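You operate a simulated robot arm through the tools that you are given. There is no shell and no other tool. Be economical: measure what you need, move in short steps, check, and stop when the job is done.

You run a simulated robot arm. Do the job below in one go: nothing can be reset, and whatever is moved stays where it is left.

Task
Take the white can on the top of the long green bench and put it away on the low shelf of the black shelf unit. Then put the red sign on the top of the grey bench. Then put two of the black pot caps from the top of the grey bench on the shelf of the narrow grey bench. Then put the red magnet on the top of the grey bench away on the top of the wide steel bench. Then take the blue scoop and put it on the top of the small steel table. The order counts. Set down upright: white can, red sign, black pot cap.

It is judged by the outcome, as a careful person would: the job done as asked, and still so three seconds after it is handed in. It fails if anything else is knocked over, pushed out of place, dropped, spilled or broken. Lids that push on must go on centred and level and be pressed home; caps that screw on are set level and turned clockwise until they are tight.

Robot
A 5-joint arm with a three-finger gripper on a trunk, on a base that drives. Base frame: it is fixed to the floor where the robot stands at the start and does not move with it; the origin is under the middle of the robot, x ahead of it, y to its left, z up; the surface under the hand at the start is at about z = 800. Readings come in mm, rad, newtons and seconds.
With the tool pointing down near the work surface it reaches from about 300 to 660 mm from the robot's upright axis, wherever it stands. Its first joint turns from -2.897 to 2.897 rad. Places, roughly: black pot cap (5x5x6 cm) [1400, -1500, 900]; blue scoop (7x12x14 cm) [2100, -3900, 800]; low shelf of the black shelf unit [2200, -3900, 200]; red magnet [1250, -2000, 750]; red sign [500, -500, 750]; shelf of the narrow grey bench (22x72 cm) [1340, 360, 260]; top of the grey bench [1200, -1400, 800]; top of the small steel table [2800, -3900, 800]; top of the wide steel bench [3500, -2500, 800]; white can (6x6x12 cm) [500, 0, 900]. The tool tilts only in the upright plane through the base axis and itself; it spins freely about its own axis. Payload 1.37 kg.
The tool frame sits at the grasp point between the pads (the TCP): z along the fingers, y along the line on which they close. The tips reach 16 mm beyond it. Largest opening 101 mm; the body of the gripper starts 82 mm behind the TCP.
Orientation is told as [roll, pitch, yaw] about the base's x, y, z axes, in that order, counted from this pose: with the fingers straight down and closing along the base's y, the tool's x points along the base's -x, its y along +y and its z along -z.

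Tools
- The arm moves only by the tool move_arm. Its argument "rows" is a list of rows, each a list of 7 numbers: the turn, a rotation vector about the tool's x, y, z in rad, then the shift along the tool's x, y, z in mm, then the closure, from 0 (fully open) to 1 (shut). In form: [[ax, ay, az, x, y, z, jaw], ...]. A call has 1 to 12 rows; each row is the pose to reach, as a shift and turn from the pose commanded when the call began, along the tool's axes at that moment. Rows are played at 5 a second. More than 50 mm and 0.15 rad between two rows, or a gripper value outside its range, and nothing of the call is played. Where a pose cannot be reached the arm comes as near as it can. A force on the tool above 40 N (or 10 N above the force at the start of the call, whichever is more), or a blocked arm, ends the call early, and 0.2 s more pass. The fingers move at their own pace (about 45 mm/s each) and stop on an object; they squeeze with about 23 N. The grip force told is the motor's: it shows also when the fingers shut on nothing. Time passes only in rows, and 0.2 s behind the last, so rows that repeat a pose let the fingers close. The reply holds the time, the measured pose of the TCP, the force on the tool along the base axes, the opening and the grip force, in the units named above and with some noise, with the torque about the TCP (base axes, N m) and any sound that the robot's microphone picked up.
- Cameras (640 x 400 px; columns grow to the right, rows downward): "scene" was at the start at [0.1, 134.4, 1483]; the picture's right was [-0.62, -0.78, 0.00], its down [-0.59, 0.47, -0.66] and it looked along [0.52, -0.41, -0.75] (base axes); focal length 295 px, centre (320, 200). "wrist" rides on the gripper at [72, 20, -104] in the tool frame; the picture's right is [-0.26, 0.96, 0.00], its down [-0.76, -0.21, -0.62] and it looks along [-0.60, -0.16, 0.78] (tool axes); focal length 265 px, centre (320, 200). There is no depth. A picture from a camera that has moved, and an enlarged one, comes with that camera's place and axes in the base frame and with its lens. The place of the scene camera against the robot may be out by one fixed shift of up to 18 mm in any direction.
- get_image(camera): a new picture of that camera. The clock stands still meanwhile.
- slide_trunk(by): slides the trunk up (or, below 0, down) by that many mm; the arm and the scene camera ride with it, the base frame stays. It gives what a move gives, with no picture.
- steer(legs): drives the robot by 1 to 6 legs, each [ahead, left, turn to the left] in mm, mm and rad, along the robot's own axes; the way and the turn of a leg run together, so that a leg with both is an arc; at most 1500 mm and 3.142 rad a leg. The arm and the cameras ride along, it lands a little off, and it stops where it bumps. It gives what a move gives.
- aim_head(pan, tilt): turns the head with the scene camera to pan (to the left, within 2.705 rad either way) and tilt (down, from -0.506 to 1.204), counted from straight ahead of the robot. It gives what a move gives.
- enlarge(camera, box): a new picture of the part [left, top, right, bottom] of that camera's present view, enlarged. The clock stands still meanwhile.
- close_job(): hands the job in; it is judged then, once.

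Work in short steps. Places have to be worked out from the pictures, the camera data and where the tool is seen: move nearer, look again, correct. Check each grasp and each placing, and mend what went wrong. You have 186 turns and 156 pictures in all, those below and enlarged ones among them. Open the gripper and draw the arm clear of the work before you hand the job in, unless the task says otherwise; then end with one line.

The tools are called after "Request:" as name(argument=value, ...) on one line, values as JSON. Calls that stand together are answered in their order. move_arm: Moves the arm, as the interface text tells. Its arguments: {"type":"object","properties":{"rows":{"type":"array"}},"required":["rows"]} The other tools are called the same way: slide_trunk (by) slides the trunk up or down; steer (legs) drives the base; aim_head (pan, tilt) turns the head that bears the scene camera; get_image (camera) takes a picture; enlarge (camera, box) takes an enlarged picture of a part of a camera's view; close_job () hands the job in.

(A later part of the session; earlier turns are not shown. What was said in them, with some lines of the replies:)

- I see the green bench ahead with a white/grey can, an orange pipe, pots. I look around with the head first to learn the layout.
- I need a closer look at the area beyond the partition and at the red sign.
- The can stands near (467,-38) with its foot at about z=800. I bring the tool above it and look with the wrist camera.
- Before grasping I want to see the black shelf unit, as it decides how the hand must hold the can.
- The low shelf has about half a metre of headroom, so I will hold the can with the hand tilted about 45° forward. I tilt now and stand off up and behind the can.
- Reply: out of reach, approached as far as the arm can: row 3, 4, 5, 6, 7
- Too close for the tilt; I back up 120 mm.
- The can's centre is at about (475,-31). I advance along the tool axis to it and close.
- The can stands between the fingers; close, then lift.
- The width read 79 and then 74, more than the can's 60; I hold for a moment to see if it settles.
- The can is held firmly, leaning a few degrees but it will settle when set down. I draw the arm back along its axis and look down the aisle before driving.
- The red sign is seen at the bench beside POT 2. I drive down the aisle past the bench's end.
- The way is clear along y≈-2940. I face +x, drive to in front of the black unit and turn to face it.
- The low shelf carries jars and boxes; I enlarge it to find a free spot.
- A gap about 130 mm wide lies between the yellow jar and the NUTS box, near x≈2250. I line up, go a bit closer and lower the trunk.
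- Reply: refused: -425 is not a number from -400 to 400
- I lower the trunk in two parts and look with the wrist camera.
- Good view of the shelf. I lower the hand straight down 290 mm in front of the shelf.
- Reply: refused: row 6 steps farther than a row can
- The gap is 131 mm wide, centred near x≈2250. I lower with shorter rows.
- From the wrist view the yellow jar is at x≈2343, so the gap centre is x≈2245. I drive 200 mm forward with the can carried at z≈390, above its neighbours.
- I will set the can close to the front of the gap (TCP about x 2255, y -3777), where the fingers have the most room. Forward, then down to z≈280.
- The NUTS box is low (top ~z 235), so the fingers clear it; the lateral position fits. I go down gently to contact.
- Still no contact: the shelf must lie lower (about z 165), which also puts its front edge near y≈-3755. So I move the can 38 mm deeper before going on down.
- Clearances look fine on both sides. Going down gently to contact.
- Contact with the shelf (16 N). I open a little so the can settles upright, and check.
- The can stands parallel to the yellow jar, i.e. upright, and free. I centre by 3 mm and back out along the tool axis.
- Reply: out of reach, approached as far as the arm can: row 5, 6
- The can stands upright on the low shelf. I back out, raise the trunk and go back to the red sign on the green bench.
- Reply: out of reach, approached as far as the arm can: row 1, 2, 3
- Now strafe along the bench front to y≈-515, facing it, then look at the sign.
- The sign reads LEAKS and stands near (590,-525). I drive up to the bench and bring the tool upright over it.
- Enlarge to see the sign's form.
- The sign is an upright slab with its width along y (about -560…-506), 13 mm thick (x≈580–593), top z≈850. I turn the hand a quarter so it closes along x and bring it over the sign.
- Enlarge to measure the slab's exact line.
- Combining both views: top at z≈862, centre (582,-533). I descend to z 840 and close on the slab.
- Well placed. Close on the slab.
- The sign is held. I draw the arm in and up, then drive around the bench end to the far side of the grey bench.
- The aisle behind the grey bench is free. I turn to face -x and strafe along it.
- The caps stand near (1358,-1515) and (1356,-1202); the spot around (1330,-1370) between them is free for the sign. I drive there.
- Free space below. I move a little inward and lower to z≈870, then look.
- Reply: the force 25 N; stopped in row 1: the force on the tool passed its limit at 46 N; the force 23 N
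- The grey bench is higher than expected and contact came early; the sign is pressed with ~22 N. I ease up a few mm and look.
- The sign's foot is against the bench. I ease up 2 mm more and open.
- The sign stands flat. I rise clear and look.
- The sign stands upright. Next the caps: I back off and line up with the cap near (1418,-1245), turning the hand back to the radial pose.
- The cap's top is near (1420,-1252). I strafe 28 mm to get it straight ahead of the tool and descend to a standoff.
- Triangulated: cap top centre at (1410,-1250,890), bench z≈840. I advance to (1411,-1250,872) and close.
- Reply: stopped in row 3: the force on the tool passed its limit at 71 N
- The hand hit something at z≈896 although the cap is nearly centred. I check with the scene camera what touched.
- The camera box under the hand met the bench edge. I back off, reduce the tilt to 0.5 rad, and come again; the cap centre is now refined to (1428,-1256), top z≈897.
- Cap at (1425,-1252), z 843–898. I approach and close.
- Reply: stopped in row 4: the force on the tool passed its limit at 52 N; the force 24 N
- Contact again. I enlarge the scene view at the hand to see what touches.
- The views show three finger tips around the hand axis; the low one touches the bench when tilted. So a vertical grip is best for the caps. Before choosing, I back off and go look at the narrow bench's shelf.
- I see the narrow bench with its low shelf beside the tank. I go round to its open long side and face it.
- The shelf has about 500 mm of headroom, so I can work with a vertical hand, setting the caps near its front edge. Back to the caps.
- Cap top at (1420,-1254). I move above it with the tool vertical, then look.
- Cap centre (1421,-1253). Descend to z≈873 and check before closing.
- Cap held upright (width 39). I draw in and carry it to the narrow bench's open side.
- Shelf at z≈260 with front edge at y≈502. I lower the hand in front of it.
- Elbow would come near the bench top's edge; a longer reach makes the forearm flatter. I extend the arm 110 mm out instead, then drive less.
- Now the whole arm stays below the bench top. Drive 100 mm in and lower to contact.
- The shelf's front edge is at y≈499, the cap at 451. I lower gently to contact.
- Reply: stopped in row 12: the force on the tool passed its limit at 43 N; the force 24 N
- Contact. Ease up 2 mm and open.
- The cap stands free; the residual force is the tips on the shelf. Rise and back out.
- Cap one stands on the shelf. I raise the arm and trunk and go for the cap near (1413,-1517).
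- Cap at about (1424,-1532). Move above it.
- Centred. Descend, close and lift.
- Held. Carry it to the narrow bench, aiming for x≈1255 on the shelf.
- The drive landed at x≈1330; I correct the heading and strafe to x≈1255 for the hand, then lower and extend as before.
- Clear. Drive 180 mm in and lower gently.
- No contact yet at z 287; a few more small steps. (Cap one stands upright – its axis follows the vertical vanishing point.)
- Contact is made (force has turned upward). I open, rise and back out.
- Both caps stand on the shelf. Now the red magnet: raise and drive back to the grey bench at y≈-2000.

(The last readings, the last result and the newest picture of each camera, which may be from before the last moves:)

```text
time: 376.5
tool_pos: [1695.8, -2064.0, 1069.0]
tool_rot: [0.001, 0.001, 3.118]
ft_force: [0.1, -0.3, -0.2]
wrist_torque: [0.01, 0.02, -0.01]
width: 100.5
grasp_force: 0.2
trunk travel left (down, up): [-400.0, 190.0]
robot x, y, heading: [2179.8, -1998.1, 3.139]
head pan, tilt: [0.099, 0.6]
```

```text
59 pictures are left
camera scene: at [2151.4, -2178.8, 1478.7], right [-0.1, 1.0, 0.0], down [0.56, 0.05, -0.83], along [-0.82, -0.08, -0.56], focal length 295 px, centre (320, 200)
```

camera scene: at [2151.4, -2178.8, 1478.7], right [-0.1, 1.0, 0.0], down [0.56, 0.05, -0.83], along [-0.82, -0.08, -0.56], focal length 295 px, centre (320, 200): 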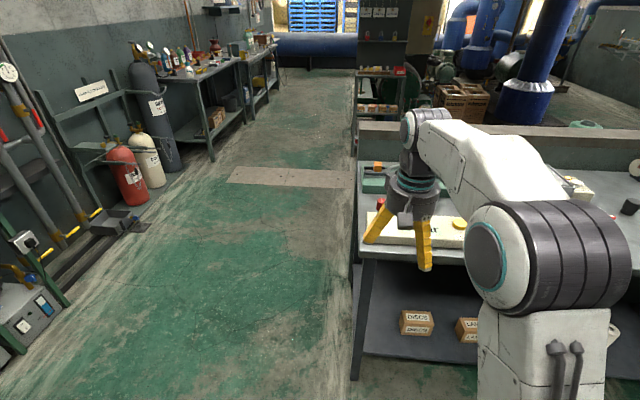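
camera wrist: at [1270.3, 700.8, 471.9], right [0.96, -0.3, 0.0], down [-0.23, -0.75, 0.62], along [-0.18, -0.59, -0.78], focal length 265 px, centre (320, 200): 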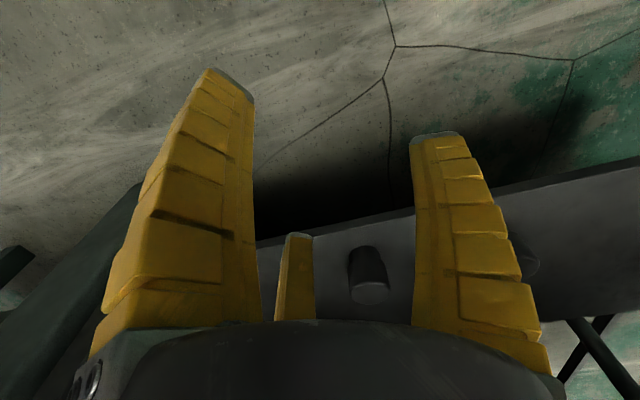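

The magnet is near (1270,-2050). Drive 330 ahead and look with the wrist camera.

Request:
steer(legs=[[330, 0, 0]])

Request:
get_image(camera="wrist")

```text
time: 378.7
tool_pos: [1363.6, -2064.7, 1069.6]
tool_rot: [-0.001, 0.0, 3.12]
ft_force: [-1.0, -0.3, 0.2]
wrist_torque: [0.01, -0.01, 0.0]
width: 100.6
grasp_force: 0.1
trunk travel left (down, up): [-400.0, 190.0]
robot x, y, heading: [1848.0, -2000.2, -3.141]
head pan, tilt: [0.099, 0.6]
```

```text
58 pictures are left
camera wrist: at [1434.2, -2086.4, 1174.5], right [-0.29, -0.96, 0.0], down [-0.75, 0.22, 0.62], along [-0.59, 0.18, -0.78], focal length 265 px, centre (320, 200)
```

wrist: 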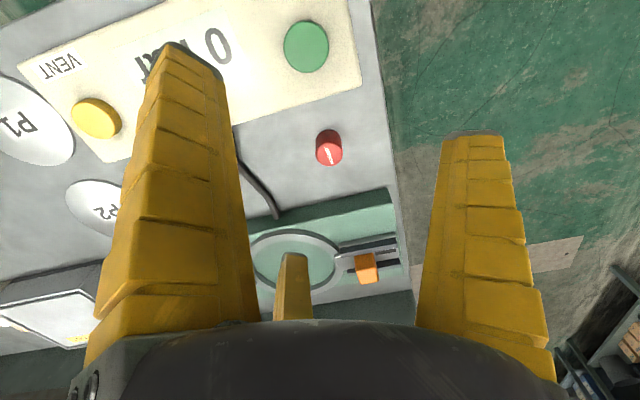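

Magnet (red stub) at about (1278,-2050). Move above it.

Request:
move_arm(rows=[[0, 0, 0, -28, -4, 25, 0.2], [0, 0, 0, -56, -8, 50, 0.2], [0, 0, 0, -86, -13, 75, 0.2], [0, 0, 0, -86, -13, 109, 0.3], [0, 0, 0, -86, -13, 109, 0.3]])

Request:
enlarge(camera="wrist", box=[160, 0, 480, 200])

```text
time: 379.9
tool_pos: [1278.4, -2047.7, 959.8]
tool_rot: [0.001, 0.001, 3.119]
ft_force: [0.0, 0.2, 0.1]
wrist_torque: [-0.01, 0.01, 0.02]
width: 73.3
grasp_force: 2.2
trunk travel left (down, up): [-400.0, 190.0]
robot x, y, heading: [1845.2, -2001.9, -3.142]
head pan, tilt: [0.099, 0.6]
```

```text
2.00 times, centred on (320, 100) of wrist
camera zoom: at [1349.5, -2069.8, 1066.3], right [-0.29, -0.96, 0.0], down [-0.75, 0.22, 0.62], along [-0.59, 0.18, -0.78], focal length 531 px, centre (320, 400)
```

zoom: 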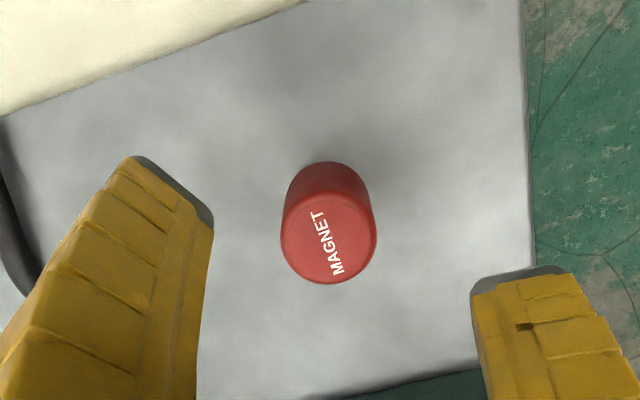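

Magnet centre (1283,-2052), top z≈890. Descend, close, lift.

Request:
move_arm(rows=[[0, 0, 0, 4.7, 3.9, 30, 0.3], [0, 0, 0, 4.7, 3.9, 60, 0.3], [0, 0, 0, 4.7, 3.9, 86, 0.3], [0, 0, 0, 4.7, 3.9, 86, 0.3]])

Request:
move_arm(rows=[[0, 0, 0, 0, 0, 0, 0.5], [0, 0, 0, 0, 0, 0, 0.6], [0, 0, 0, 0, 0, 0, 0.7], [0, 0, 0, 0, 0, 0, 1], [0, 0, 0, 0, 0, 0, 1], [0, 0, 0, 0, 0, 0, 1]])

Request:
move_arm(rows=[[0, 0, 0, 0, 0, -5, 1], [0, 0, 0, 0, 0, -20, 1], [0, 0, 0, 0, 0, -50, 1], [0, 0, 0, 0, 0, -100, 1], [0, 0, 0, 0, 0, -150, 1], [0, 0, 0, 0, 0, -190, 1]])

Request:
get_image(camera="wrist")

```text
time: 380.9
tool_pos: [1283.0, -2055.1, 871.8]
tool_rot: [0.0, 0.0, 3.12]
ft_force: [-0.1, 0.1, 0.0]
wrist_torque: [-0.02, 0.02, 0.03]
width: 73.6
grasp_force: 2.1
trunk travel left (down, up): [-400.0, 190.0]
robot x, y, heading: [1847.0, -2003.6, -3.143]
head pan, tilt: [0.099, 0.6]
```

```text
time: 382.3
tool_pos: [1283.7, -2053.9, 874.2]
tool_rot: [0.001, -0.002, 3.118]
ft_force: [-1.1, -0.3, 5.4]
wrist_torque: [-0.07, 0.07, -0.02]
width: 28.8
grasp_force: 23.0
trunk travel left (down, up): [-400.0, 190.0]
robot x, y, heading: [1844.2, -2000.7, -3.145]
head pan, tilt: [0.099, 0.6]
```

```text
time: 383.7
tool_pos: [1281.3, -2055.3, 1061.3]
tool_rot: [-0.001, 0.0, 3.121]
ft_force: [-0.8, -0.4, -0.9]
wrist_torque: [-0.02, 0.02, 0.05]
width: 27.5
grasp_force: 22.6
trunk travel left (down, up): [-400.0, 190.0]
robot x, y, heading: [1855.1, -2001.5, -3.14]
head pan, tilt: [0.099, 0.6]
```

```text
56 pictures are left
camera wrist: at [1352.9, -2076.7, 1166.4], right [-0.29, -0.96, 0.0], down [-0.75, 0.22, 0.62], along [-0.59, 0.18, -0.78], focal length 265 px, centre (320, 200)
```

wrist: 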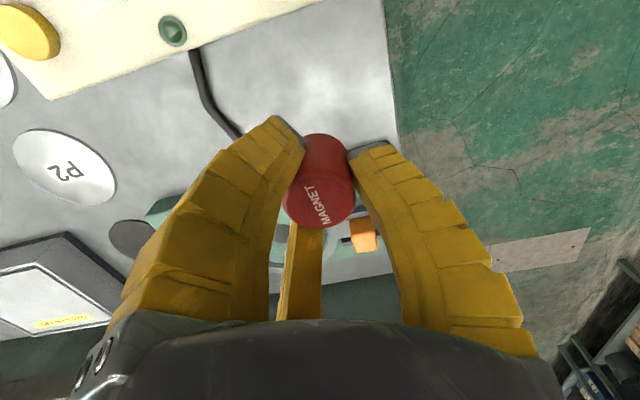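

Magnet held. I retract, back off, and turn to face the wide steel bench.

Request:
move_arm(rows=[[0, 0, 0, 45, 0, 0, 1], [0, 0, 0, 90, 0, 0, 1]])

Request:
steer(legs=[[-450, 0, 0], [0, 0, 3.14]])

Request:
aim_head(pan=-0.2, tilt=0.5)

Request:
get_image(camera="scene")

```text
time: 384.3
tool_pos: [1372.7, -2056.0, 1064.6]
tool_rot: [0.001, -0.001, 3.117]
ft_force: [0.6, 0.4, -0.9]
wrist_torque: [-0.02, 0.02, 0.01]
width: 27.0
grasp_force: 22.6
trunk travel left (down, up): [-400.0, 190.0]
robot x, y, heading: [1850.0, -2002.5, -3.14]
head pan, tilt: [0.099, 0.6]
```

```text
time: 394.3
tool_pos: [2765.1, -1932.8, 1064.4]
tool_rot: [0.001, -0.002, 0.007]
ft_force: [1.0, -0.4, -0.4]
wrist_torque: [-0.01, 0.03, 0.0]
width: 26.6
grasp_force: 23.1
trunk travel left (down, up): [-400.0, 190.0]
robot x, y, heading: [2291.5, -2001.0, 0.025]
head pan, tilt: [0.099, 0.6]
```

```text
time: 395.1
tool_pos: [2764.8, -1933.5, 1064.0]
tool_rot: [0.0, 0.0, 0.006]
ft_force: [-0.4, 0.7, 0.0]
wrist_torque: [-0.01, 0.0, -0.01]
width: 26.5
grasp_force: 22.8
trunk travel left (down, up): [-400.0, 190.0]
robot x, y, heading: [2290.8, -2002.6, 0.028]
head pan, tilt: [-0.201, 0.499]
```

```text
55 pictures are left
camera scene: at [2312.9, -1835.1, 1487.8], right [-0.17, -0.99, 0.0], down [-0.47, 0.08, -0.88], along [0.86, -0.15, -0.48], focal length 295 px, centre (320, 200)
```

scene: 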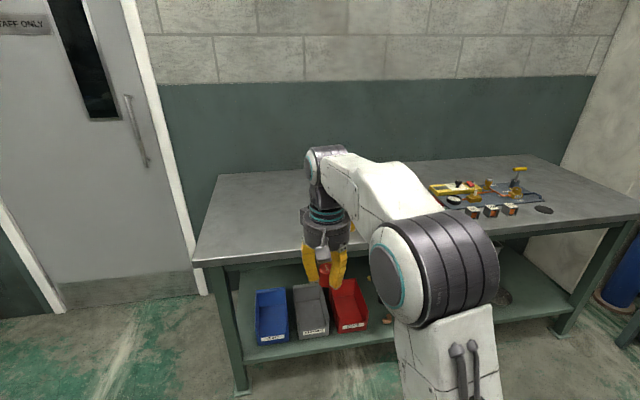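

The left part of the wide steel bench is empty. I drive 430 ahead and look.

Request:
steer(legs=[[430, 0, -0.025]])

Request:
get_image(camera="wrist")

Request:
get_image(camera="scene")

```text
time: 397.8
tool_pos: [3203.2, -1941.6, 1063.7]
tool_rot: [-0.002, 0.0, -0.024]
ft_force: [0.3, -1.1, -0.8]
wrist_torque: [-0.05, 0.0, 0.01]
width: 26.7
grasp_force: 23.2
trunk travel left (down, up): [-400.0, 190.0]
robot x, y, heading: [2725.8, -1993.0, -0.001]
head pan, tilt: [-0.201, 0.499]
```

```text
54 pictures are left
camera wrist: at [3131.6, -1920.1, 1169.1], right [0.29, 0.96, 0.0], down [0.75, -0.23, 0.62], along [0.59, -0.18, -0.78], focal length 265 px, centre (320, 200)
```

wrist: 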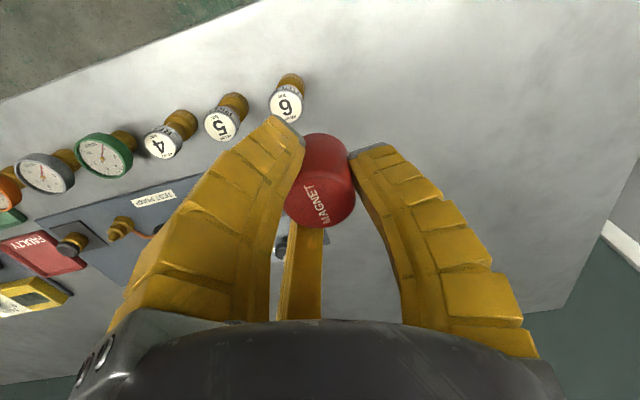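

```text
53 pictures are left
camera scene: at [2755.4, -1829.9, 1487.8], right [-0.2, -0.98, 0.0], down [-0.47, 0.1, -0.88], along [0.86, -0.18, -0.48], focal length 295 px, centre (320, 200)
```

scene: 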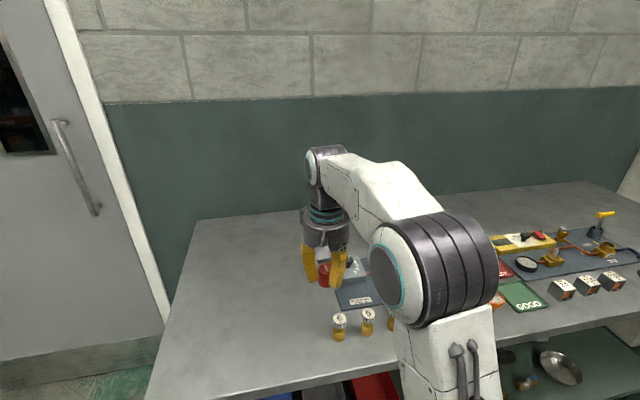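

Gauges stand near y≈-1980; I shift 150 mm left to the empty area and lower.

Request:
steer(legs=[[0, 150, 0]])

Request:
move_arm(rows=[[0, 0, 0, -25, 0, 40, 1], [0, 0, 0, -50, 0, 80, 1], [0, 0, 0, -50, 0, 120, 1], [0, 0, 0, -50, 0, 140, 1], [0, 0, 0, -50, 0, 150, 1], [0, 0, 0, -50, 0, 160, 1]])

Request:
get_image(camera="wrist")

```text
time: 399.2
tool_pos: [3203.3, -1791.8, 1063.7]
tool_rot: [0.0, 0.001, -0.022]
ft_force: [0.3, 0.6, -0.5]
wrist_torque: [-0.04, 0.0, 0.01]
width: 26.5
grasp_force: 23.1
trunk travel left (down, up): [-400.0, 190.0]
robot x, y, heading: [2727.9, -1844.2, 0.006]
head pan, tilt: [-0.201, 0.499]
```

```text
time: 400.6
tool_pos: [3253.2, -1793.7, 903.3]
tool_rot: [0.0, 0.001, -0.022]
ft_force: [0.8, 0.2, -1.2]
wrist_torque: [-0.01, 0.02, -0.01]
width: 26.8
grasp_force: 22.9
trunk travel left (down, up): [-400.0, 190.0]
robot x, y, heading: [2727.3, -1847.0, 0.003]
head pan, tilt: [-0.201, 0.499]
```

```text
52 pictures are left
camera wrist: at [3181.7, -1773.2, 1009.9], right [0.28, 0.96, 0.0], down [0.75, -0.22, 0.62], along [0.6, -0.18, -0.78], focal length 265 px, centre (320, 200)
```

wrist: 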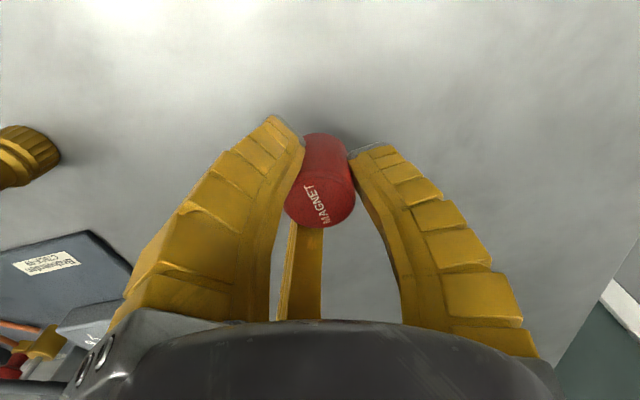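

Near the surface now. I lower in small steps until contact.

Request:
move_arm(rows=[[0, 0, 0, 0, 0, 6, 1], [0, 0, 0, 0, 0, 12, 1], [0, 0, 0, 0, 0, 15, 1], [0, 0, 0, 0, 0, 18, 1], [0, 0, 0, 0, 0, 20, 1], [0, 0, 0, 0, 0, 22, 1]])

Request:
move_arm(rows=[[0, 0, 0, 0, 0, 2, 1], [0, 0, 0, 0, 0, 4, 1], [0, 0, 0, 0, 0, 4, 1]])

```text
time: 402.0
tool_pos: [3253.3, -1793.6, 880.7]
tool_rot: [-0.002, -0.001, -0.02]
ft_force: [0.3, -0.4, 0.1]
wrist_torque: [0.02, -0.01, 0.0]
width: 26.6
grasp_force: 22.7
trunk travel left (down, up): [-400.0, 190.0]
robot x, y, heading: [2729.3, -1849.4, 0.003]
head pan, tilt: [-0.201, 0.499]
```

```text
time: 402.8
tool_pos: [3252.0, -1793.4, 876.9]
tool_rot: [-0.001, 0.001, -0.021]
ft_force: [-0.3, 1.1, -0.9]
wrist_torque: [-0.03, 0.01, -0.04]
width: 26.6
grasp_force: 23.3
trunk travel left (down, up): [-400.0, 190.0]
robot x, y, heading: [2726.1, -1846.3, -0.0]
head pan, tilt: [-0.201, 0.499]
```

Request:
move_arm(rows=[[0, 0, 0, 0, 0, 2, 1], [0, 0, 0, 0, 0, 4, 1], [0, 0, 0, 0, 0, 6, 1], [0, 0, 0, 0, 0, 6, 1]])

Request:
move_arm(rows=[[0, 0, 0, 0, 0, 2, 1], [0, 0, 0, 0, 0, 4, 1], [0, 0, 0, 0, 0, 4, 1]])

Request:
get_image(camera="wrist")

```text
time: 403.8
tool_pos: [3251.8, -1793.7, 872.5]
tool_rot: [0.001, -0.006, -0.02]
ft_force: [1.2, -2.0, 18.1]
wrist_torque: [0.1, 0.13, -0.01]
width: 28.5
grasp_force: 22.4
trunk travel left (down, up): [-400.0, 190.0]
robot x, y, heading: [2725.6, -1846.8, 0.001]
head pan, tilt: [-0.201, 0.499]
```

```text
time: 404.6
tool_pos: [3253.4, -1793.2, 867.4]
tool_rot: [0.0, -0.003, -0.022]
ft_force: [5.1, 0.3, 15.8]
wrist_torque: [-0.07, 0.0, 0.07]
width: 30.8
grasp_force: 22.7
trunk travel left (down, up): [-400.0, 190.0]
robot x, y, heading: [2726.0, -1846.3, 0.005]
head pan, tilt: [-0.201, 0.499]
```

```text
51 pictures are left
camera wrist: at [3180.4, -1772.0, 973.9], right [0.28, 0.96, 0.0], down [0.75, -0.22, 0.62], along [0.6, -0.18, -0.78], focal length 265 px, centre (320, 200)
```

wrist: 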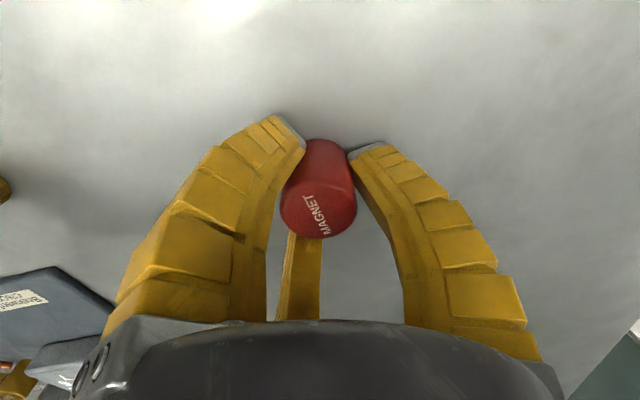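

On the bench (16–18 N). Ease up slightly, open, and rise.

Request:
move_arm(rows=[[0, 0, 0, 0, 0, -4, 1], [0, 0, 0, 0, 0, -4, 0.65], [0, 0, 0, 0, 0, -4, 0.55], [0, 0, 0, 0, 0, -4, 0.45], [0, 0, 0, 0, 0, -4, 0.3], [0, 0, 0, 0, 0, -35, 0.2], [0, 0, 0, 0, 0, -80, 0.1], [0, 0, 0, 0, 0, -125, 0], [0, 0, 0, 0, 0, -170, 0], [0, 0, 0, 30, 0, -190, 0]])

Request:
get_image(camera="wrist")

```text
time: 406.8
tool_pos: [3222.7, -1792.1, 1058.5]
tool_rot: [0.0, -0.001, -0.021]
ft_force: [0.7, 0.4, -0.4]
wrist_torque: [-0.01, 0.02, 0.01]
width: 100.8
grasp_force: 0.2
trunk travel left (down, up): [-400.0, 190.0]
robot x, y, heading: [2730.9, -1843.4, 0.005]
head pan, tilt: [-0.201, 0.499]
```

```text
50 pictures are left
camera wrist: at [3151.3, -1770.4, 1164.0], right [0.28, 0.96, 0.0], down [0.75, -0.22, 0.62], along [0.6, -0.18, -0.78], focal length 265 px, centre (320, 200)
```

wrist: 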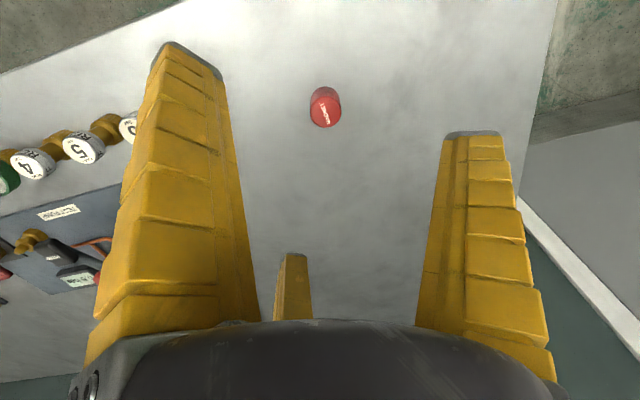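

The magnet stands on the wide steel bench. Now the blue scoop on the black unit.

Request:
steer(legs=[[-500, 0, 0], [0, -1110, 0], [0, 0, -1.575], [250, 0, 0]])

Request:
aim_head(pan=0.1, tilt=0.7)

Request:
get_image(camera="scene")

Request:
get_image(camera="wrist")

```text
time: 420.3
tool_pos: [2297.5, -3723.4, 1058.3]
tool_rot: [0.0, 0.001, -1.589]
ft_force: [-0.9, 0.2, 0.1]
wrist_torque: [0.02, 0.0, 0.0]
width: 100.4
grasp_force: 0.0
trunk travel left (down, up): [-400.0, 190.0]
robot x, y, heading: [2240.2, -3226.0, -1.572]
head pan, tilt: [-0.201, 0.499]
```

```text
time: 421.1
tool_pos: [2297.4, -3722.9, 1055.8]
tool_rot: [0.001, 0.001, -1.592]
ft_force: [0.4, 0.0, 0.4]
wrist_torque: [0.01, -0.03, -0.01]
width: 100.4
grasp_force: 0.1
trunk travel left (down, up): [-400.0, 190.0]
robot x, y, heading: [2238.8, -3225.0, -1.566]
head pan, tilt: [0.099, 0.7]
```

```text
49 pictures are left
camera scene: at [2424.3, -3241.1, 1470.1], right [-0.99, -0.1, 0.0], down [-0.07, 0.64, -0.77], along [0.08, -0.76, -0.64], focal length 295 px, centre (320, 200)
```

scene: 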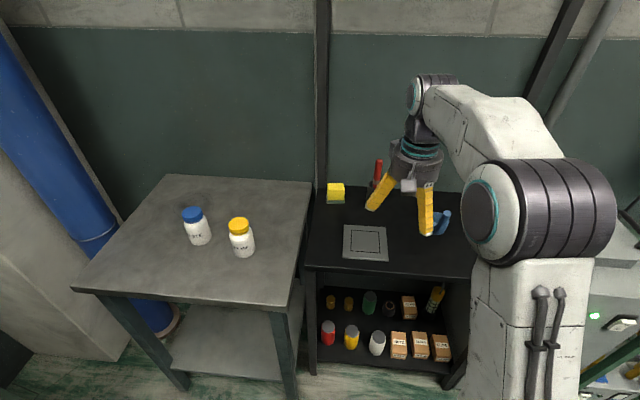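

```text
48 pictures are left
camera wrist: at [2318.2, -3650.4, 1163.2], right [0.96, -0.28, 0.0], down [-0.22, -0.75, 0.62], along [-0.18, -0.6, -0.78], focal length 265 px, centre (320, 200)
```

wrist: 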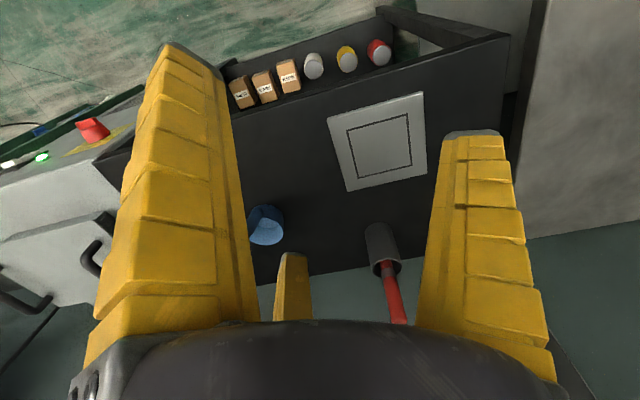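

The scoop is near (2135,-3925), hidden by a finger. I strafe 150 mm right to see it well.

Request:
steer(legs=[[0, -150, 0]])

Request:
get_image(camera="wrist")

Request:
aim_head(pan=-0.2, tilt=0.6)

Request:
get_image(camera="scene")

```text
time: 422.5
tool_pos: [2146.4, -3722.2, 1057.5]
tool_rot: [0.0, 0.0, -1.59]
ft_force: [-0.3, 0.0, -0.4]
wrist_torque: [0.0, 0.0, 0.01]
width: 100.5
grasp_force: 0.1
trunk travel left (down, up): [-400.0, 190.0]
robot x, y, heading: [2090.4, -3224.8, -1.569]
head pan, tilt: [0.099, 0.7]
```

```text
47 pictures are left
camera wrist: at [2166.7, -3650.9, 1163.3], right [0.96, -0.28, 0.0], down [-0.22, -0.75, 0.62], along [-0.18, -0.59, -0.78], focal length 265 px, centre (320, 200)
```

wrist: 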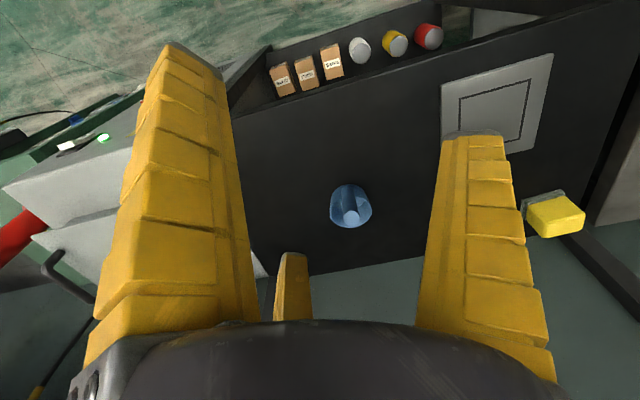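

```text
time: 423.3
tool_pos: [2146.9, -3722.8, 1057.6]
tool_rot: [0.001, 0.0, -1.592]
ft_force: [-0.1, 0.0, -0.4]
wrist_torque: [0.0, -0.03, 0.01]
width: 100.7
grasp_force: 0.0
trunk travel left (down, up): [-400.0, 190.0]
robot x, y, heading: [2089.5, -3225.9, -1.57]
head pan, tilt: [-0.201, 0.6]
```

```text
46 pictures are left
camera scene: at [2248.1, -3244.0, 1478.7], right [-0.98, 0.2, 0.0], down [0.11, 0.55, -0.82], along [-0.16, -0.81, -0.57], focal length 295 px, centre (320, 200)
```

scene: 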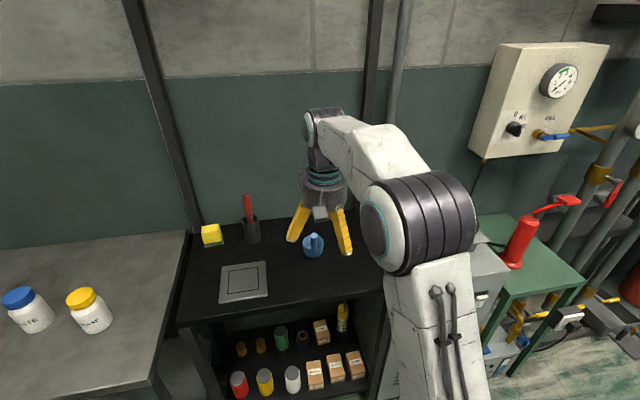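

Request:
enlarge(camera="wrist", box=[270, 150, 430, 250])

Request:
enlarge(camera="scene", box=[260, 200, 388, 280])

```text
4.00 times, centred on (350, 200) of wrist
camera zoom: at [2167.2, -3650.9, 1163.2], right [0.96, -0.28, 0.0], down [-0.22, -0.75, 0.62], along [-0.18, -0.59, -0.78], focal length 1062 px, centre (200, 200)
```

zoom: 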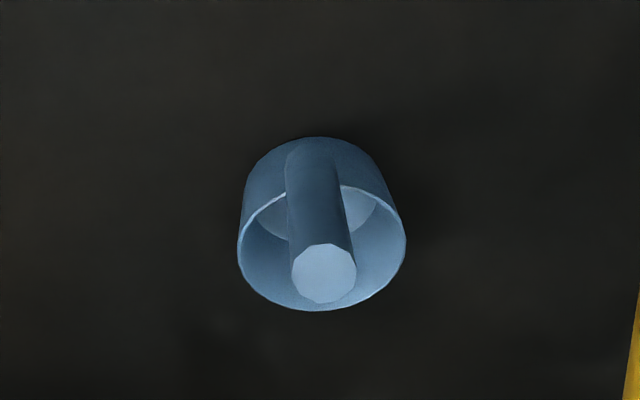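

```text
5.00 times, centred on (324, 240) of scene
camera zoom: at [2248.1, -3244.0, 1478.7], right [-0.98, 0.2, 0.0], down [0.11, 0.55, -0.82], along [-0.16, -0.81, -0.57], focal length 1475 px, centre (300, 0)
```

zoom: 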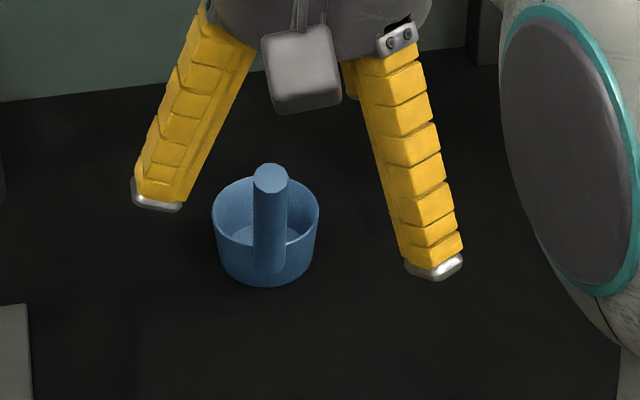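

The scoop is a cup with an upright handle. To triangulate its height I take a second wrist view 100 mm further forward.

Request:
move_arm(rows=[[0, 0, 0, -35, -3, 0, 0], [0, 0, 0, -70, -6, 0, 0], [0, 0, 0, -100, -9, 0, 0], [0, 0, 0, -100, -9, 0, 0]])

Request:
enlarge(camera="wrist", box=[220, 60, 420, 185])

```text
time: 424.3
tool_pos: [2136.4, -3813.3, 1053.2]
tool_rot: [0.0, 0.002, -1.593]
ft_force: [-0.3, -0.3, 1.0]
wrist_torque: [0.02, 0.04, 0.01]
width: 100.5
grasp_force: 0.1
out of reach, approached as far as the arm can: row 3, 4
trunk travel left (down, up): [-400.0, 190.0]
robot x, y, heading: [2091.8, -3223.0, -1.57]
head pan, tilt: [-0.201, 0.6]
```

```text
3.20 times, centred on (320, 122) of wrist
camera zoom: at [2156.8, -3743.1, 1159.0], right [0.96, -0.28, 0.0], down [-0.22, -0.75, 0.62], along [-0.18, -0.59, -0.79], focal length 849 px, centre (320, 448)
```

zoom: 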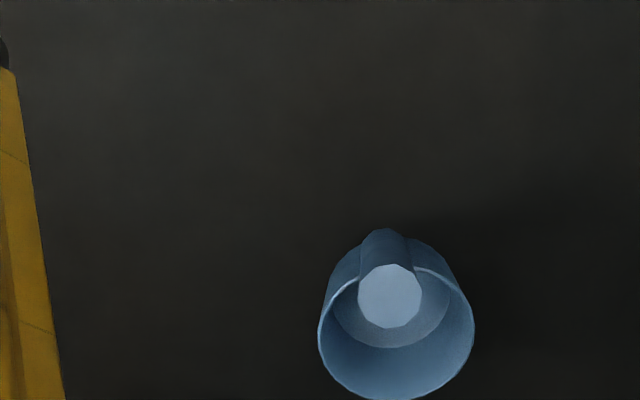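

Triangulated: handle top (2141,-3865,929), leaning ~0.33 rad toward me; cup rim z≈846, cup centre (2133,-3928). I will grip the handle with the tool tilted along it. First retract, spin to the radial direction, then drive 120 ahead.

Request:
move_arm(rows=[[0, 0, -0.03, 30, 0, 0, 0], [0, 0, -0.06, 60, 0, 0, 0], [0, 0, -0.09, 95, 0, -10, 0]])

Request:
steer(legs=[[120, 0, 0]])

Request:
move_arm(rows=[[0, -0.11, 0, 0, 0, 0, 0], [0, -0.22, 0, 0, 0, 0, 0], [0, -0.33, 0, 0, 0, 0, 0], [0, -0.33, 0, 0, 0, 0, 0]])

Request:
get_image(camera="wrist")

```text
time: 425.1
tool_pos: [2137.7, -3719.6, 1063.5]
tool_rot: [-0.001, -0.003, -1.502]
ft_force: [-0.8, -0.1, 0.2]
wrist_torque: [0.02, 0.02, 0.02]
width: 100.8
grasp_force: 0.1
trunk travel left (down, up): [-400.0, 190.0]
robot x, y, heading: [2092.6, -3225.4, -1.57]
head pan, tilt: [-0.201, 0.6]
```

```text
time: 426.3
tool_pos: [2138.5, -3841.3, 1063.5]
tool_rot: [0.001, 0.002, -1.502]
ft_force: [0.2, 0.4, -0.9]
wrist_torque: [0.04, 0.03, -0.04]
width: 100.6
grasp_force: 0.0
trunk travel left (down, up): [-400.0, 190.0]
robot x, y, heading: [2092.1, -3343.6, -1.571]
head pan, tilt: [-0.201, 0.6]
```

```text
time: 427.3
tool_pos: [2136.9, -3839.5, 1064.0]
tool_rot: [0.01, -0.33, -1.502]
ft_force: [-0.1, 0.1, 1.2]
wrist_torque: [-0.04, -0.05, 0.01]
width: 100.6
grasp_force: 0.0
trunk travel left (down, up): [-400.0, 190.0]
robot x, y, heading: [2092.3, -3343.9, -1.567]
head pan, tilt: [-0.201, 0.6]
```

```text
42 pictures are left
camera wrist: at [2148.3, -3736.6, 1141.7], right [0.98, -0.18, 0.1], down [-0.18, -0.53, 0.83], along [-0.1, -0.83, -0.55], focal length 265 px, centre (320, 200)
```

wrist: 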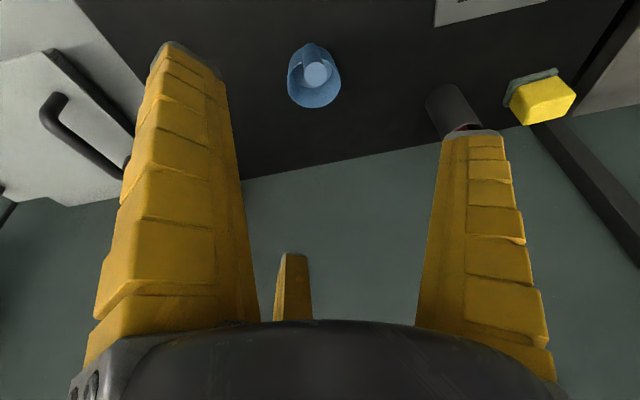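

The new view agrees (handle top (2142,-3865,929)). I go down along the handle axis to (2141,-3875,900).

Request:
move_arm(rows=[[0, 0, 0, 10, 1, 25, 0.2], [0, 0, 0, 19.4, 1.5, 47, 0.2], [0, 0, 0, 19.4, 1.5, 85, 0.2], [0, 0, 0, 19.4, 1.5, 120, 0.2], [0, 0, 0, 19.4, 1.5, 120, 0.2]])

Request:
get_image(camera="wrist")

```text
time: 428.5
tool_pos: [2140.7, -3861.5, 943.9]
tool_rot: [0.012, -0.329, -1.502]
ft_force: [0.8, 0.5, -0.1]
wrist_torque: [0.0, 0.01, -0.04]
width: 83.2
grasp_force: 1.1
trunk travel left (down, up): [-400.0, 190.0]
robot x, y, heading: [2089.4, -3341.4, -1.573]
head pan, tilt: [-0.201, 0.6]
```

```text
41 pictures are left
camera wrist: at [2150.5, -3757.1, 1021.0], right [0.98, -0.18, 0.1], down [-0.18, -0.53, 0.83], along [-0.1, -0.83, -0.55], focal length 265 px, centre (320, 200)
```

wrist: 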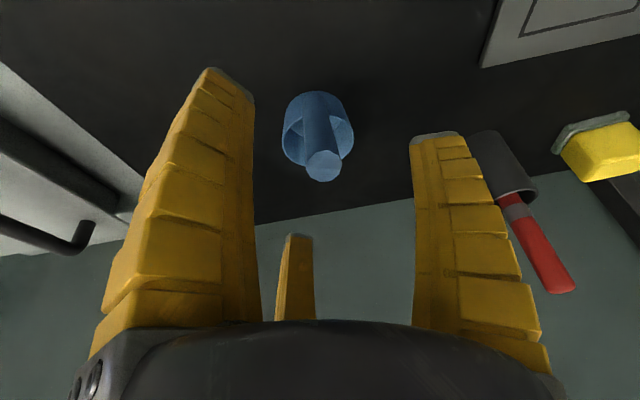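

Aligned. The last 44 mm, then close.

Request:
move_arm(rows=[[0, 0, 0, 0, 0, 22, 0.2], [0, 0, 0, 0, 0, 44, 0.2], [0, 0, 0, 0, 0, 44, 0.2]])

Request:
get_image(camera="wrist")

```text
time: 429.3
tool_pos: [2141.1, -3875.3, 902.2]
tool_rot: [0.013, -0.328, -1.502]
ft_force: [0.7, -1.4, 0.4]
wrist_torque: [0.02, -0.01, 0.04]
width: 82.8
grasp_force: 1.6
trunk travel left (down, up): [-400.0, 190.0]
robot x, y, heading: [2094.4, -3346.6, -1.566]
head pan, tilt: [-0.201, 0.6]
```

```text
40 pictures are left
camera wrist: at [2152.2, -3771.4, 979.6], right [0.98, -0.18, 0.1], down [-0.18, -0.53, 0.83], along [-0.1, -0.83, -0.55], focal length 265 px, centre (320, 200)
```

wrist: 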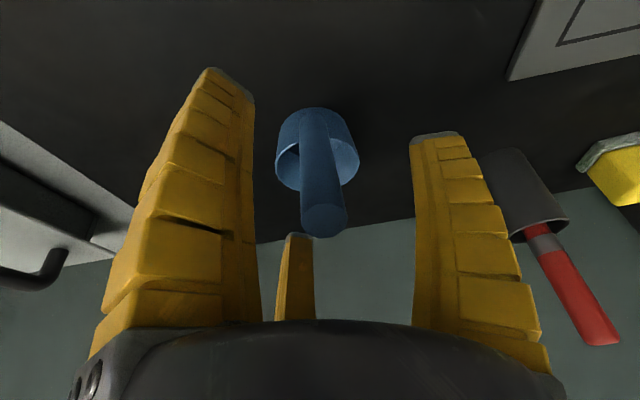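

Handle is centred. Close and lift straight up.

Request:
move_arm(rows=[[0, 0, 0, 0, 0, 0, 0.5], [0, 0, 0, 0, 0, 0, 0.65], [0, 0, 0, 0, 0, 0, 1], [0, 0, 0, 0, 0, 0, 1], [0, 0, 0, 0, 0, 0, 1], [0, 0, 0, 0, 0, 0, 1]])

Request:
move_arm(rows=[[0, 0, 0, -3.2, 0, -9.5, 1], [0, 0, 0, -13, 0, -38, 1], [0, 0, 0, -26, 0, -76, 1], [0, 0, 0, -39, 0, -114, 1], [0, 0, 0, -52, 0, -152, 1], [0, 0, 0, -55, 0, -160, 1]])

Request:
get_image(camera="wrist")

```text
time: 430.7
tool_pos: [2141.0, -3873.6, 902.3]
tool_rot: [0.012, -0.33, -1.503]
ft_force: [-0.9, 1.4, 4.1]
wrist_torque: [0.02, 0.0, 0.01]
width: 15.2
grasp_force: 23.1
trunk travel left (down, up): [-400.0, 190.0]
robot x, y, heading: [2089.4, -3344.0, -1.572]
head pan, tilt: [-0.201, 0.6]
```

```text
time: 432.1
tool_pos: [2140.5, -3875.3, 1073.0]
tool_rot: [0.013, -0.33, -1.501]
ft_force: [-0.2, 0.2, -0.6]
wrist_torque: [0.02, -0.01, 0.01]
width: 13.7
grasp_force: 23.0
trunk travel left (down, up): [-400.0, 190.0]
robot x, y, heading: [2088.6, -3347.6, -1.571]
head pan, tilt: [-0.201, 0.6]
```

```text
39 pictures are left
camera wrist: at [2151.9, -3772.0, 1149.9], right [0.98, -0.18, 0.1], down [-0.18, -0.53, 0.83], along [-0.1, -0.83, -0.55], focal length 265 px, centre (320, 200)
```

wrist: 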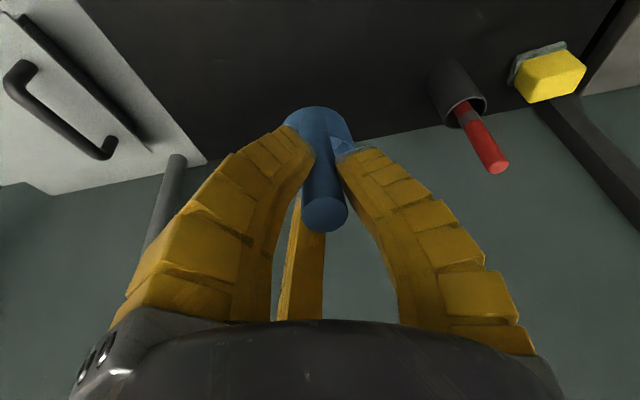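

The scoop is held. I back off, strafe to the right-hand part of the small steel table and look.

Request:
steer(legs=[[-320, 0, 0], [0, 445, 0]])

Request:
aim_head(pan=0.1, tilt=0.7)

Request:
get_image(camera="scene")

Request:
get_image(camera="wrist")

```text
time: 436.6
tool_pos: [2582.7, -3559.5, 1071.7]
tool_rot: [0.011, -0.33, -1.508]
ft_force: [0.1, -0.5, 0.0]
wrist_torque: [0.04, 0.01, 0.02]
width: 13.4
grasp_force: 22.8
trunk travel left (down, up): [-400.0, 190.0]
robot x, y, heading: [2534.0, -3030.0, -1.573]
head pan, tilt: [-0.201, 0.6]
```

```text
time: 437.4
tool_pos: [2582.5, -3559.1, 1071.3]
tool_rot: [0.012, -0.33, -1.509]
ft_force: [-0.4, 0.5, -0.4]
wrist_torque: [0.05, 0.01, 0.02]
width: 13.5
grasp_force: 23.3
trunk travel left (down, up): [-400.0, 190.0]
robot x, y, heading: [2539.4, -3029.3, -1.575]
head pan, tilt: [0.099, 0.7]
```

```text
38 pictures are left
camera scene: at [2718.7, -3046.4, 1470.1], right [-1.0, -0.09, 0.0], down [-0.06, 0.64, -0.77], along [0.07, -0.76, -0.64], focal length 295 px, centre (320, 200)
```

scene: 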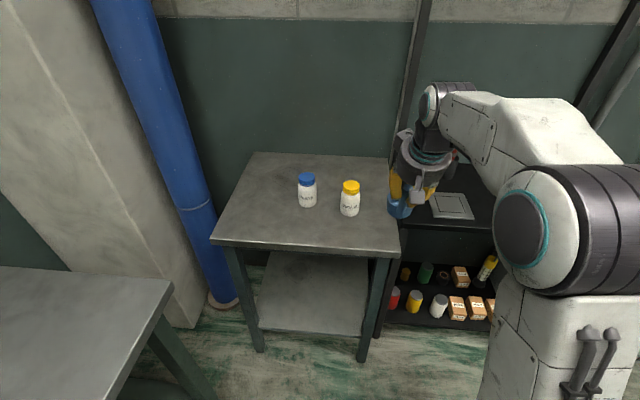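

```text
37 pictures are left
camera wrist: at [2594.4, -3456.2, 1149.4], right [0.98, -0.19, 0.1], down [-0.18, -0.53, 0.83], along [-0.1, -0.83, -0.55], focal length 265 px, centre (320, 200)
```

wrist: 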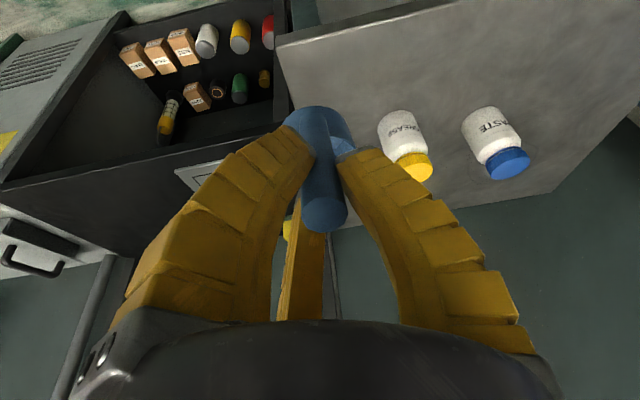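

The bottles are at about (2699,-3783) and (2847,-3814). I choose the free front-middle spot, cup centre (2765,-3690), i.e. TCP (2773,-3636).

Request:
steer(legs=[[0, 190, 0], [77, 0, 0]])

Request:
get_image(camera="wrist")

```text
time: 439.6
tool_pos: [2770.3, -3636.4, 1072.2]
tool_rot: [0.012, -0.329, -1.51]
ft_force: [0.1, -0.4, -1.4]
wrist_torque: [0.04, 0.0, -0.02]
width: 13.1
grasp_force: 23.2
trunk travel left (down, up): [-400.0, 190.0]
robot x, y, heading: [2722.9, -3106.3, -1.572]
head pan, tilt: [0.099, 0.7]
```

```text
36 pictures are left
camera wrist: at [2783.8, -3532.8, 1148.9], right [0.98, -0.19, 0.1], down [-0.18, -0.53, 0.83], along [-0.1, -0.83, -0.55], focal length 265 px, centre (320, 200)
```

wrist: 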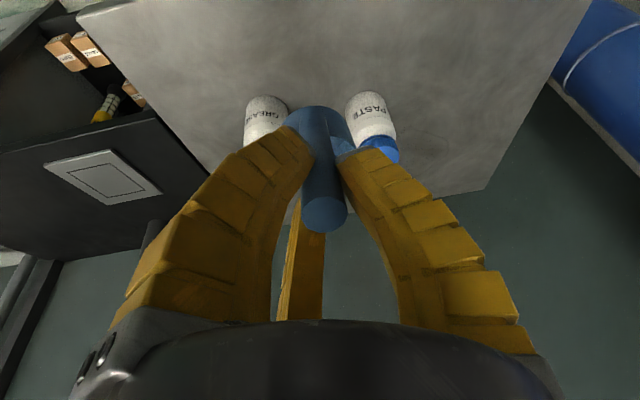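

Good spot. Lower quickly to z≈975, then in small steps.

Request:
move_arm(rows=[[0, 0, 0, 11, 0, 33, 1], [0, 0, 0, 22, 0, 66, 1], [0, 0, 0, 31.5, 0, 92, 1], [0, 0, 0, 31.5, 0, 92, 1]])

Request:
move_arm(rows=[[0, 0, 0, 2, 0, 6, 1], [0, 0, 0, 4, 0, 12, 1], [0, 0, 0, 6, 0, 18, 1], [0, 0, 0, 7, 0, 21, 1], [0, 0, 0, 8, 0, 24, 1], [0, 0, 0, 8, 0, 24, 1]])

Request:
enlarge(camera="scene", box=[240, 140, 440, 265])

```text
time: 440.6
tool_pos: [2773.5, -3634.8, 975.4]
tool_rot: [0.012, -0.327, -1.51]
ft_force: [1.1, 0.5, -0.7]
wrist_torque: [0.01, 0.0, -0.02]
width: 13.3
grasp_force: 22.8
trunk travel left (down, up): [-400.0, 190.0]
robot x, y, heading: [2727.3, -3103.0, -1.575]
head pan, tilt: [0.099, 0.7]
```

```text
time: 441.9
tool_pos: [2773.1, -3635.3, 949.0]
tool_rot: [0.011, -0.328, -1.51]
ft_force: [1.0, -0.1, -1.2]
wrist_torque: [0.01, -0.01, 0.03]
width: 13.0
grasp_force: 23.3
trunk travel left (down, up): [-400.0, 190.0]
robot x, y, heading: [2723.2, -3101.6, -1.571]
head pan, tilt: [0.099, 0.7]
```

```text
3.20 times, centred on (340, 202) of scene
camera zoom: at [2908.9, -3122.4, 1470.1], right [-1.0, -0.09, 0.0], down [-0.06, 0.64, -0.76], along [0.07, -0.76, -0.64], focal length 944 px, centre (256, 192)
```

zoom: 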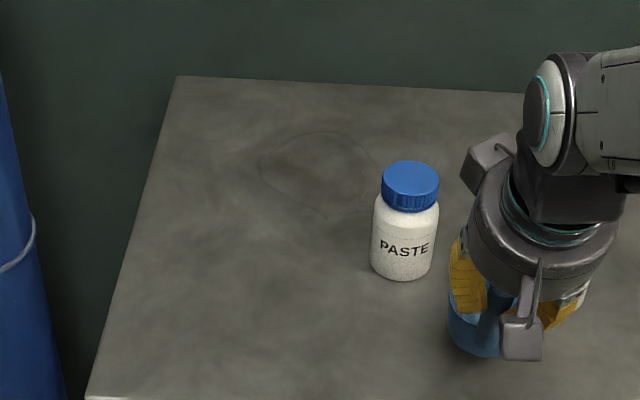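

Not in contact yet; I continue in small steps.

Request:
move_arm(rows=[[0, 0, 0, 1, 0, 3, 1], [0, 0, 0, 2, 0, 6, 1], [0, 0, 0, 3, 0, 9, 1], [0, 0, 0, 4, 0, 12, 1], [0, 0, 0, 5, 0, 14, 1], [0, 0, 0, 5, 0, 14, 1]])

Request:
move_arm(rows=[[0, 0, 0, 1, 0, 3, 1], [0, 0, 0, 2, 0, 5, 1], [0, 0, 0, 2.5, 0, 7, 1], [0, 0, 0, 3, 0, 9, 1], [0, 0, 0, 3, 0, 9, 1]])

Request:
get_image(camera="wrist")

```text
time: 443.4
tool_pos: [2774.4, -3635.7, 934.4]
tool_rot: [0.012, -0.33, -1.509]
ft_force: [0.5, -0.5, -0.6]
wrist_torque: [0.03, 0.0, 0.0]
width: 13.6
grasp_force: 23.0
trunk travel left (down, up): [-400.0, 190.0]
robot x, y, heading: [2724.8, -3108.8, -1.572]
head pan, tilt: [0.099, 0.7]
```

```text
time: 444.6
tool_pos: [2773.2, -3635.7, 925.3]
tool_rot: [0.012, -0.329, -1.508]
ft_force: [-0.8, -1.1, -0.1]
wrist_torque: [0.02, -0.01, -0.02]
width: 13.6
grasp_force: 22.6
trunk travel left (down, up): [-400.0, 190.0]
robot x, y, heading: [2722.8, -3105.6, -1.573]
head pan, tilt: [0.099, 0.7]
```

```text
34 pictures are left
camera wrist: at [2785.0, -3532.3, 1002.6], right [0.98, -0.19, 0.1], down [-0.18, -0.53, 0.83], along [-0.1, -0.83, -0.55], focal length 265 px, centre (320, 200)
```

wrist: 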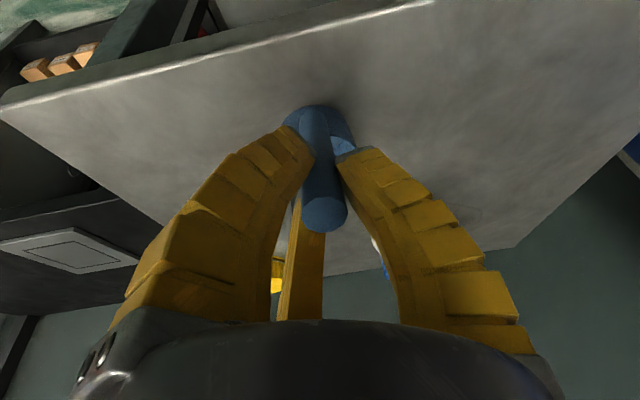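

Continue down in 3 mm steps to contact.

Request:
move_arm(rows=[[0, 0, 0, 1, 0, 3, 1], [0, 0, 0, 2, 0, 6, 1], [0, 0, 0, 3, 0, 9, 1], [0, 0, 0, 4, 0, 12, 1], [0, 0, 0, 4, 0, 12, 1]])

Request:
move_arm(rows=[[0, 0, 0, 1, 0, 2, 1], [0, 0, 0, 1.5, 0, 4, 1], [0, 0, 0, 2, 0, 6, 1], [0, 0, 0, 2, 0, 6, 1]])

```text
time: 445.8
tool_pos: [2774.0, -3633.0, 914.2]
tool_rot: [0.012, -0.331, -1.51]
ft_force: [0.7, 3.7, 16.5]
wrist_torque: [-0.16, -0.02, 0.02]
width: 19.9
grasp_force: 23.1
trunk travel left (down, up): [-400.0, 190.0]
robot x, y, heading: [2724.0, -3103.4, -1.578]
head pan, tilt: [0.099, 0.7]
```

```text
time: 446.8
tool_pos: [2773.9, -3633.8, 907.4]
tool_rot: [0.014, -0.329, -1.509]
ft_force: [-0.3, 5.3, 15.4]
wrist_torque: [-0.09, 0.14, -0.02]
width: 20.6
grasp_force: 22.6
trunk travel left (down, up): [-400.0, 190.0]
robot x, y, heading: [2727.9, -3105.0, -1.577]
head pan, tilt: [0.099, 0.7]
```

Contact. Ease up 3 mm, open slowly, and look.

Request:
move_arm(rows=[[0, 0, 0, -1, 0, -3, 1], [0, 0, 0, -1, 0, -3, 0.78], [0, 0, 0, -1, 0, -3, 0.7], [0, 0, 0, -1, 0, -3, 0.6], [0, 0, 0, -1, 0, -3, 0.5], [0, 0, 0, -1, 0, -3, 0.4]])

Request:
get_image(camera="wrist")

```text
time: 448.1
tool_pos: [2773.3, -3633.7, 910.0]
tool_rot: [0.013, -0.33, -1.51]
ft_force: [-0.4, -0.1, 1.1]
wrist_torque: [0.01, 0.0, -0.04]
width: 64.2
grasp_force: 2.3
trunk travel left (down, up): [-400.0, 190.0]
robot x, y, heading: [2725.3, -3102.0, -1.578]
head pan, tilt: [0.099, 0.7]
```

```text
33 pictures are left
camera wrist: at [2785.0, -3531.8, 987.2], right [0.98, -0.19, 0.1], down [-0.18, -0.53, 0.83], along [-0.1, -0.83, -0.55], focal length 265 px, centre (320, 200)
```

wrist: 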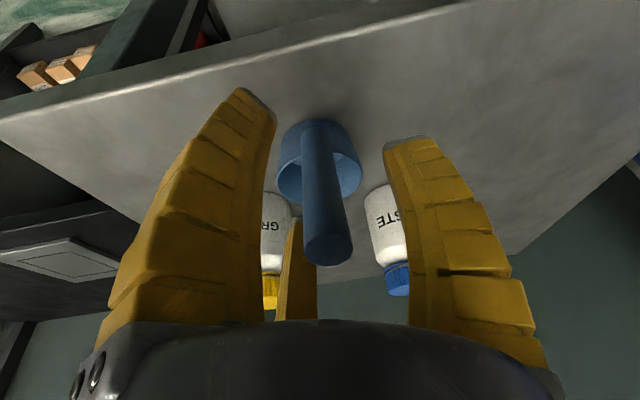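

The scoop stands free on the table. I withdraw along the tool axis, back off, and take a final look.

Request:
move_arm(rows=[[0, 0, 0, 0, 0, -30, 0.4], [0, 0, 0, 0, 0, -70, 0.3], [0, 0, 0, 0, 0, -110, 0.2], [0, 0, 0, 0, 0, -150, 0.1], [0, 0, 0, 0, 0, -170, 0]])

Request:
steer(legs=[[-200, 0, 0]])

Request:
aim_head(pan=0.1, tilt=0.6)

Request:
get_image(camera="scene")

Request:
get_image(camera="wrist")

```text
time: 449.4
tool_pos: [2767.1, -3579.9, 1069.1]
tool_rot: [0.013, -0.329, -1.51]
ft_force: [0.1, -0.4, 0.4]
wrist_torque: [-0.01, -0.01, 0.0]
width: 100.8
grasp_force: 0.1
trunk travel left (down, up): [-400.0, 190.0]
robot x, y, heading: [2724.6, -3105.2, -1.574]
head pan, tilt: [0.099, 0.7]
```

```text
time: 450.9
tool_pos: [2768.4, -3382.2, 1069.8]
tool_rot: [0.011, -0.329, -1.51]
ft_force: [-0.5, -0.6, 0.3]
wrist_torque: [-0.03, -0.04, -0.01]
width: 100.7
grasp_force: 0.2
trunk travel left (down, up): [-400.0, 190.0]
robot x, y, heading: [2727.3, -2906.1, -1.581]
head pan, tilt: [0.099, 0.7]
```

```text
time: 451.6
tool_pos: [2767.4, -3381.2, 1068.2]
tool_rot: [0.011, -0.33, -1.511]
ft_force: [0.1, -0.7, 0.4]
wrist_torque: [-0.02, -0.01, -0.02]
width: 100.7
grasp_force: 0.1
trunk travel left (down, up): [-400.0, 190.0]
robot x, y, heading: [2725.4, -2903.8, -1.581]
head pan, tilt: [0.099, 0.6]
```

```text
32 pictures are left
camera scene: at [2910.4, -2927.3, 1478.7], right [-1.0, -0.09, 0.0], down [-0.05, 0.56, -0.82], along [0.08, -0.82, -0.57], focal length 295 px, centre (320, 200)
```

scene: 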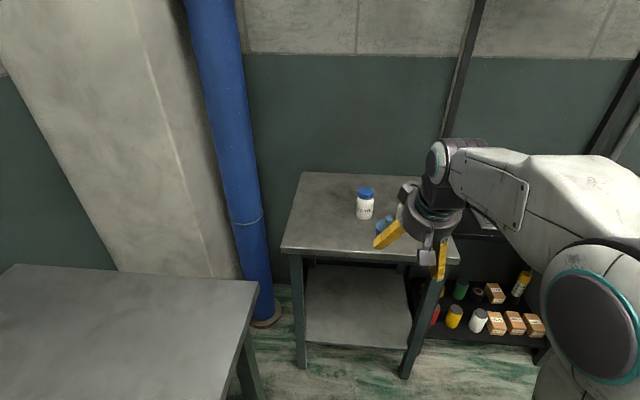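

```text
31 pictures are left
camera wrist: at [2779.8, -3278.7, 1146.1], right [0.98, -0.19, 0.1], down [-0.18, -0.53, 0.83], along [-0.11, -0.83, -0.55], focal length 265 px, centre (320, 200)
```

wrist: 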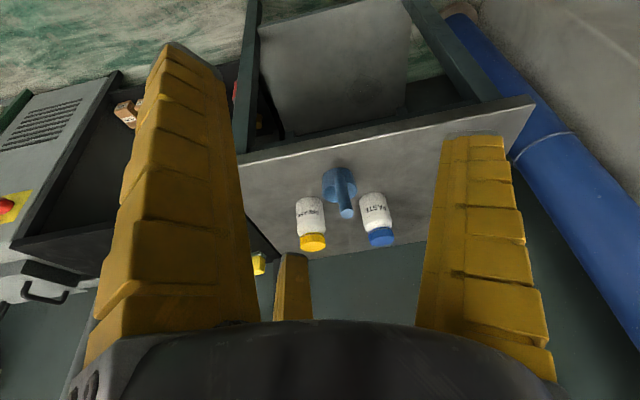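

Everything is where the task asks: the scoop stands on the small steel table, the white can is upright on the low shelf, and the gripper is open and clear. I hand the job in.

Request:
close_job()

```text
The job is handed in.
```

I did all five moves in the order asked, and the job is handed in. The white can, red sign and both black pot caps were set down upright. I saw nothing knocked over or pushed out of place, though the hand touched the grey bench twice while I was reaching for the first cap.
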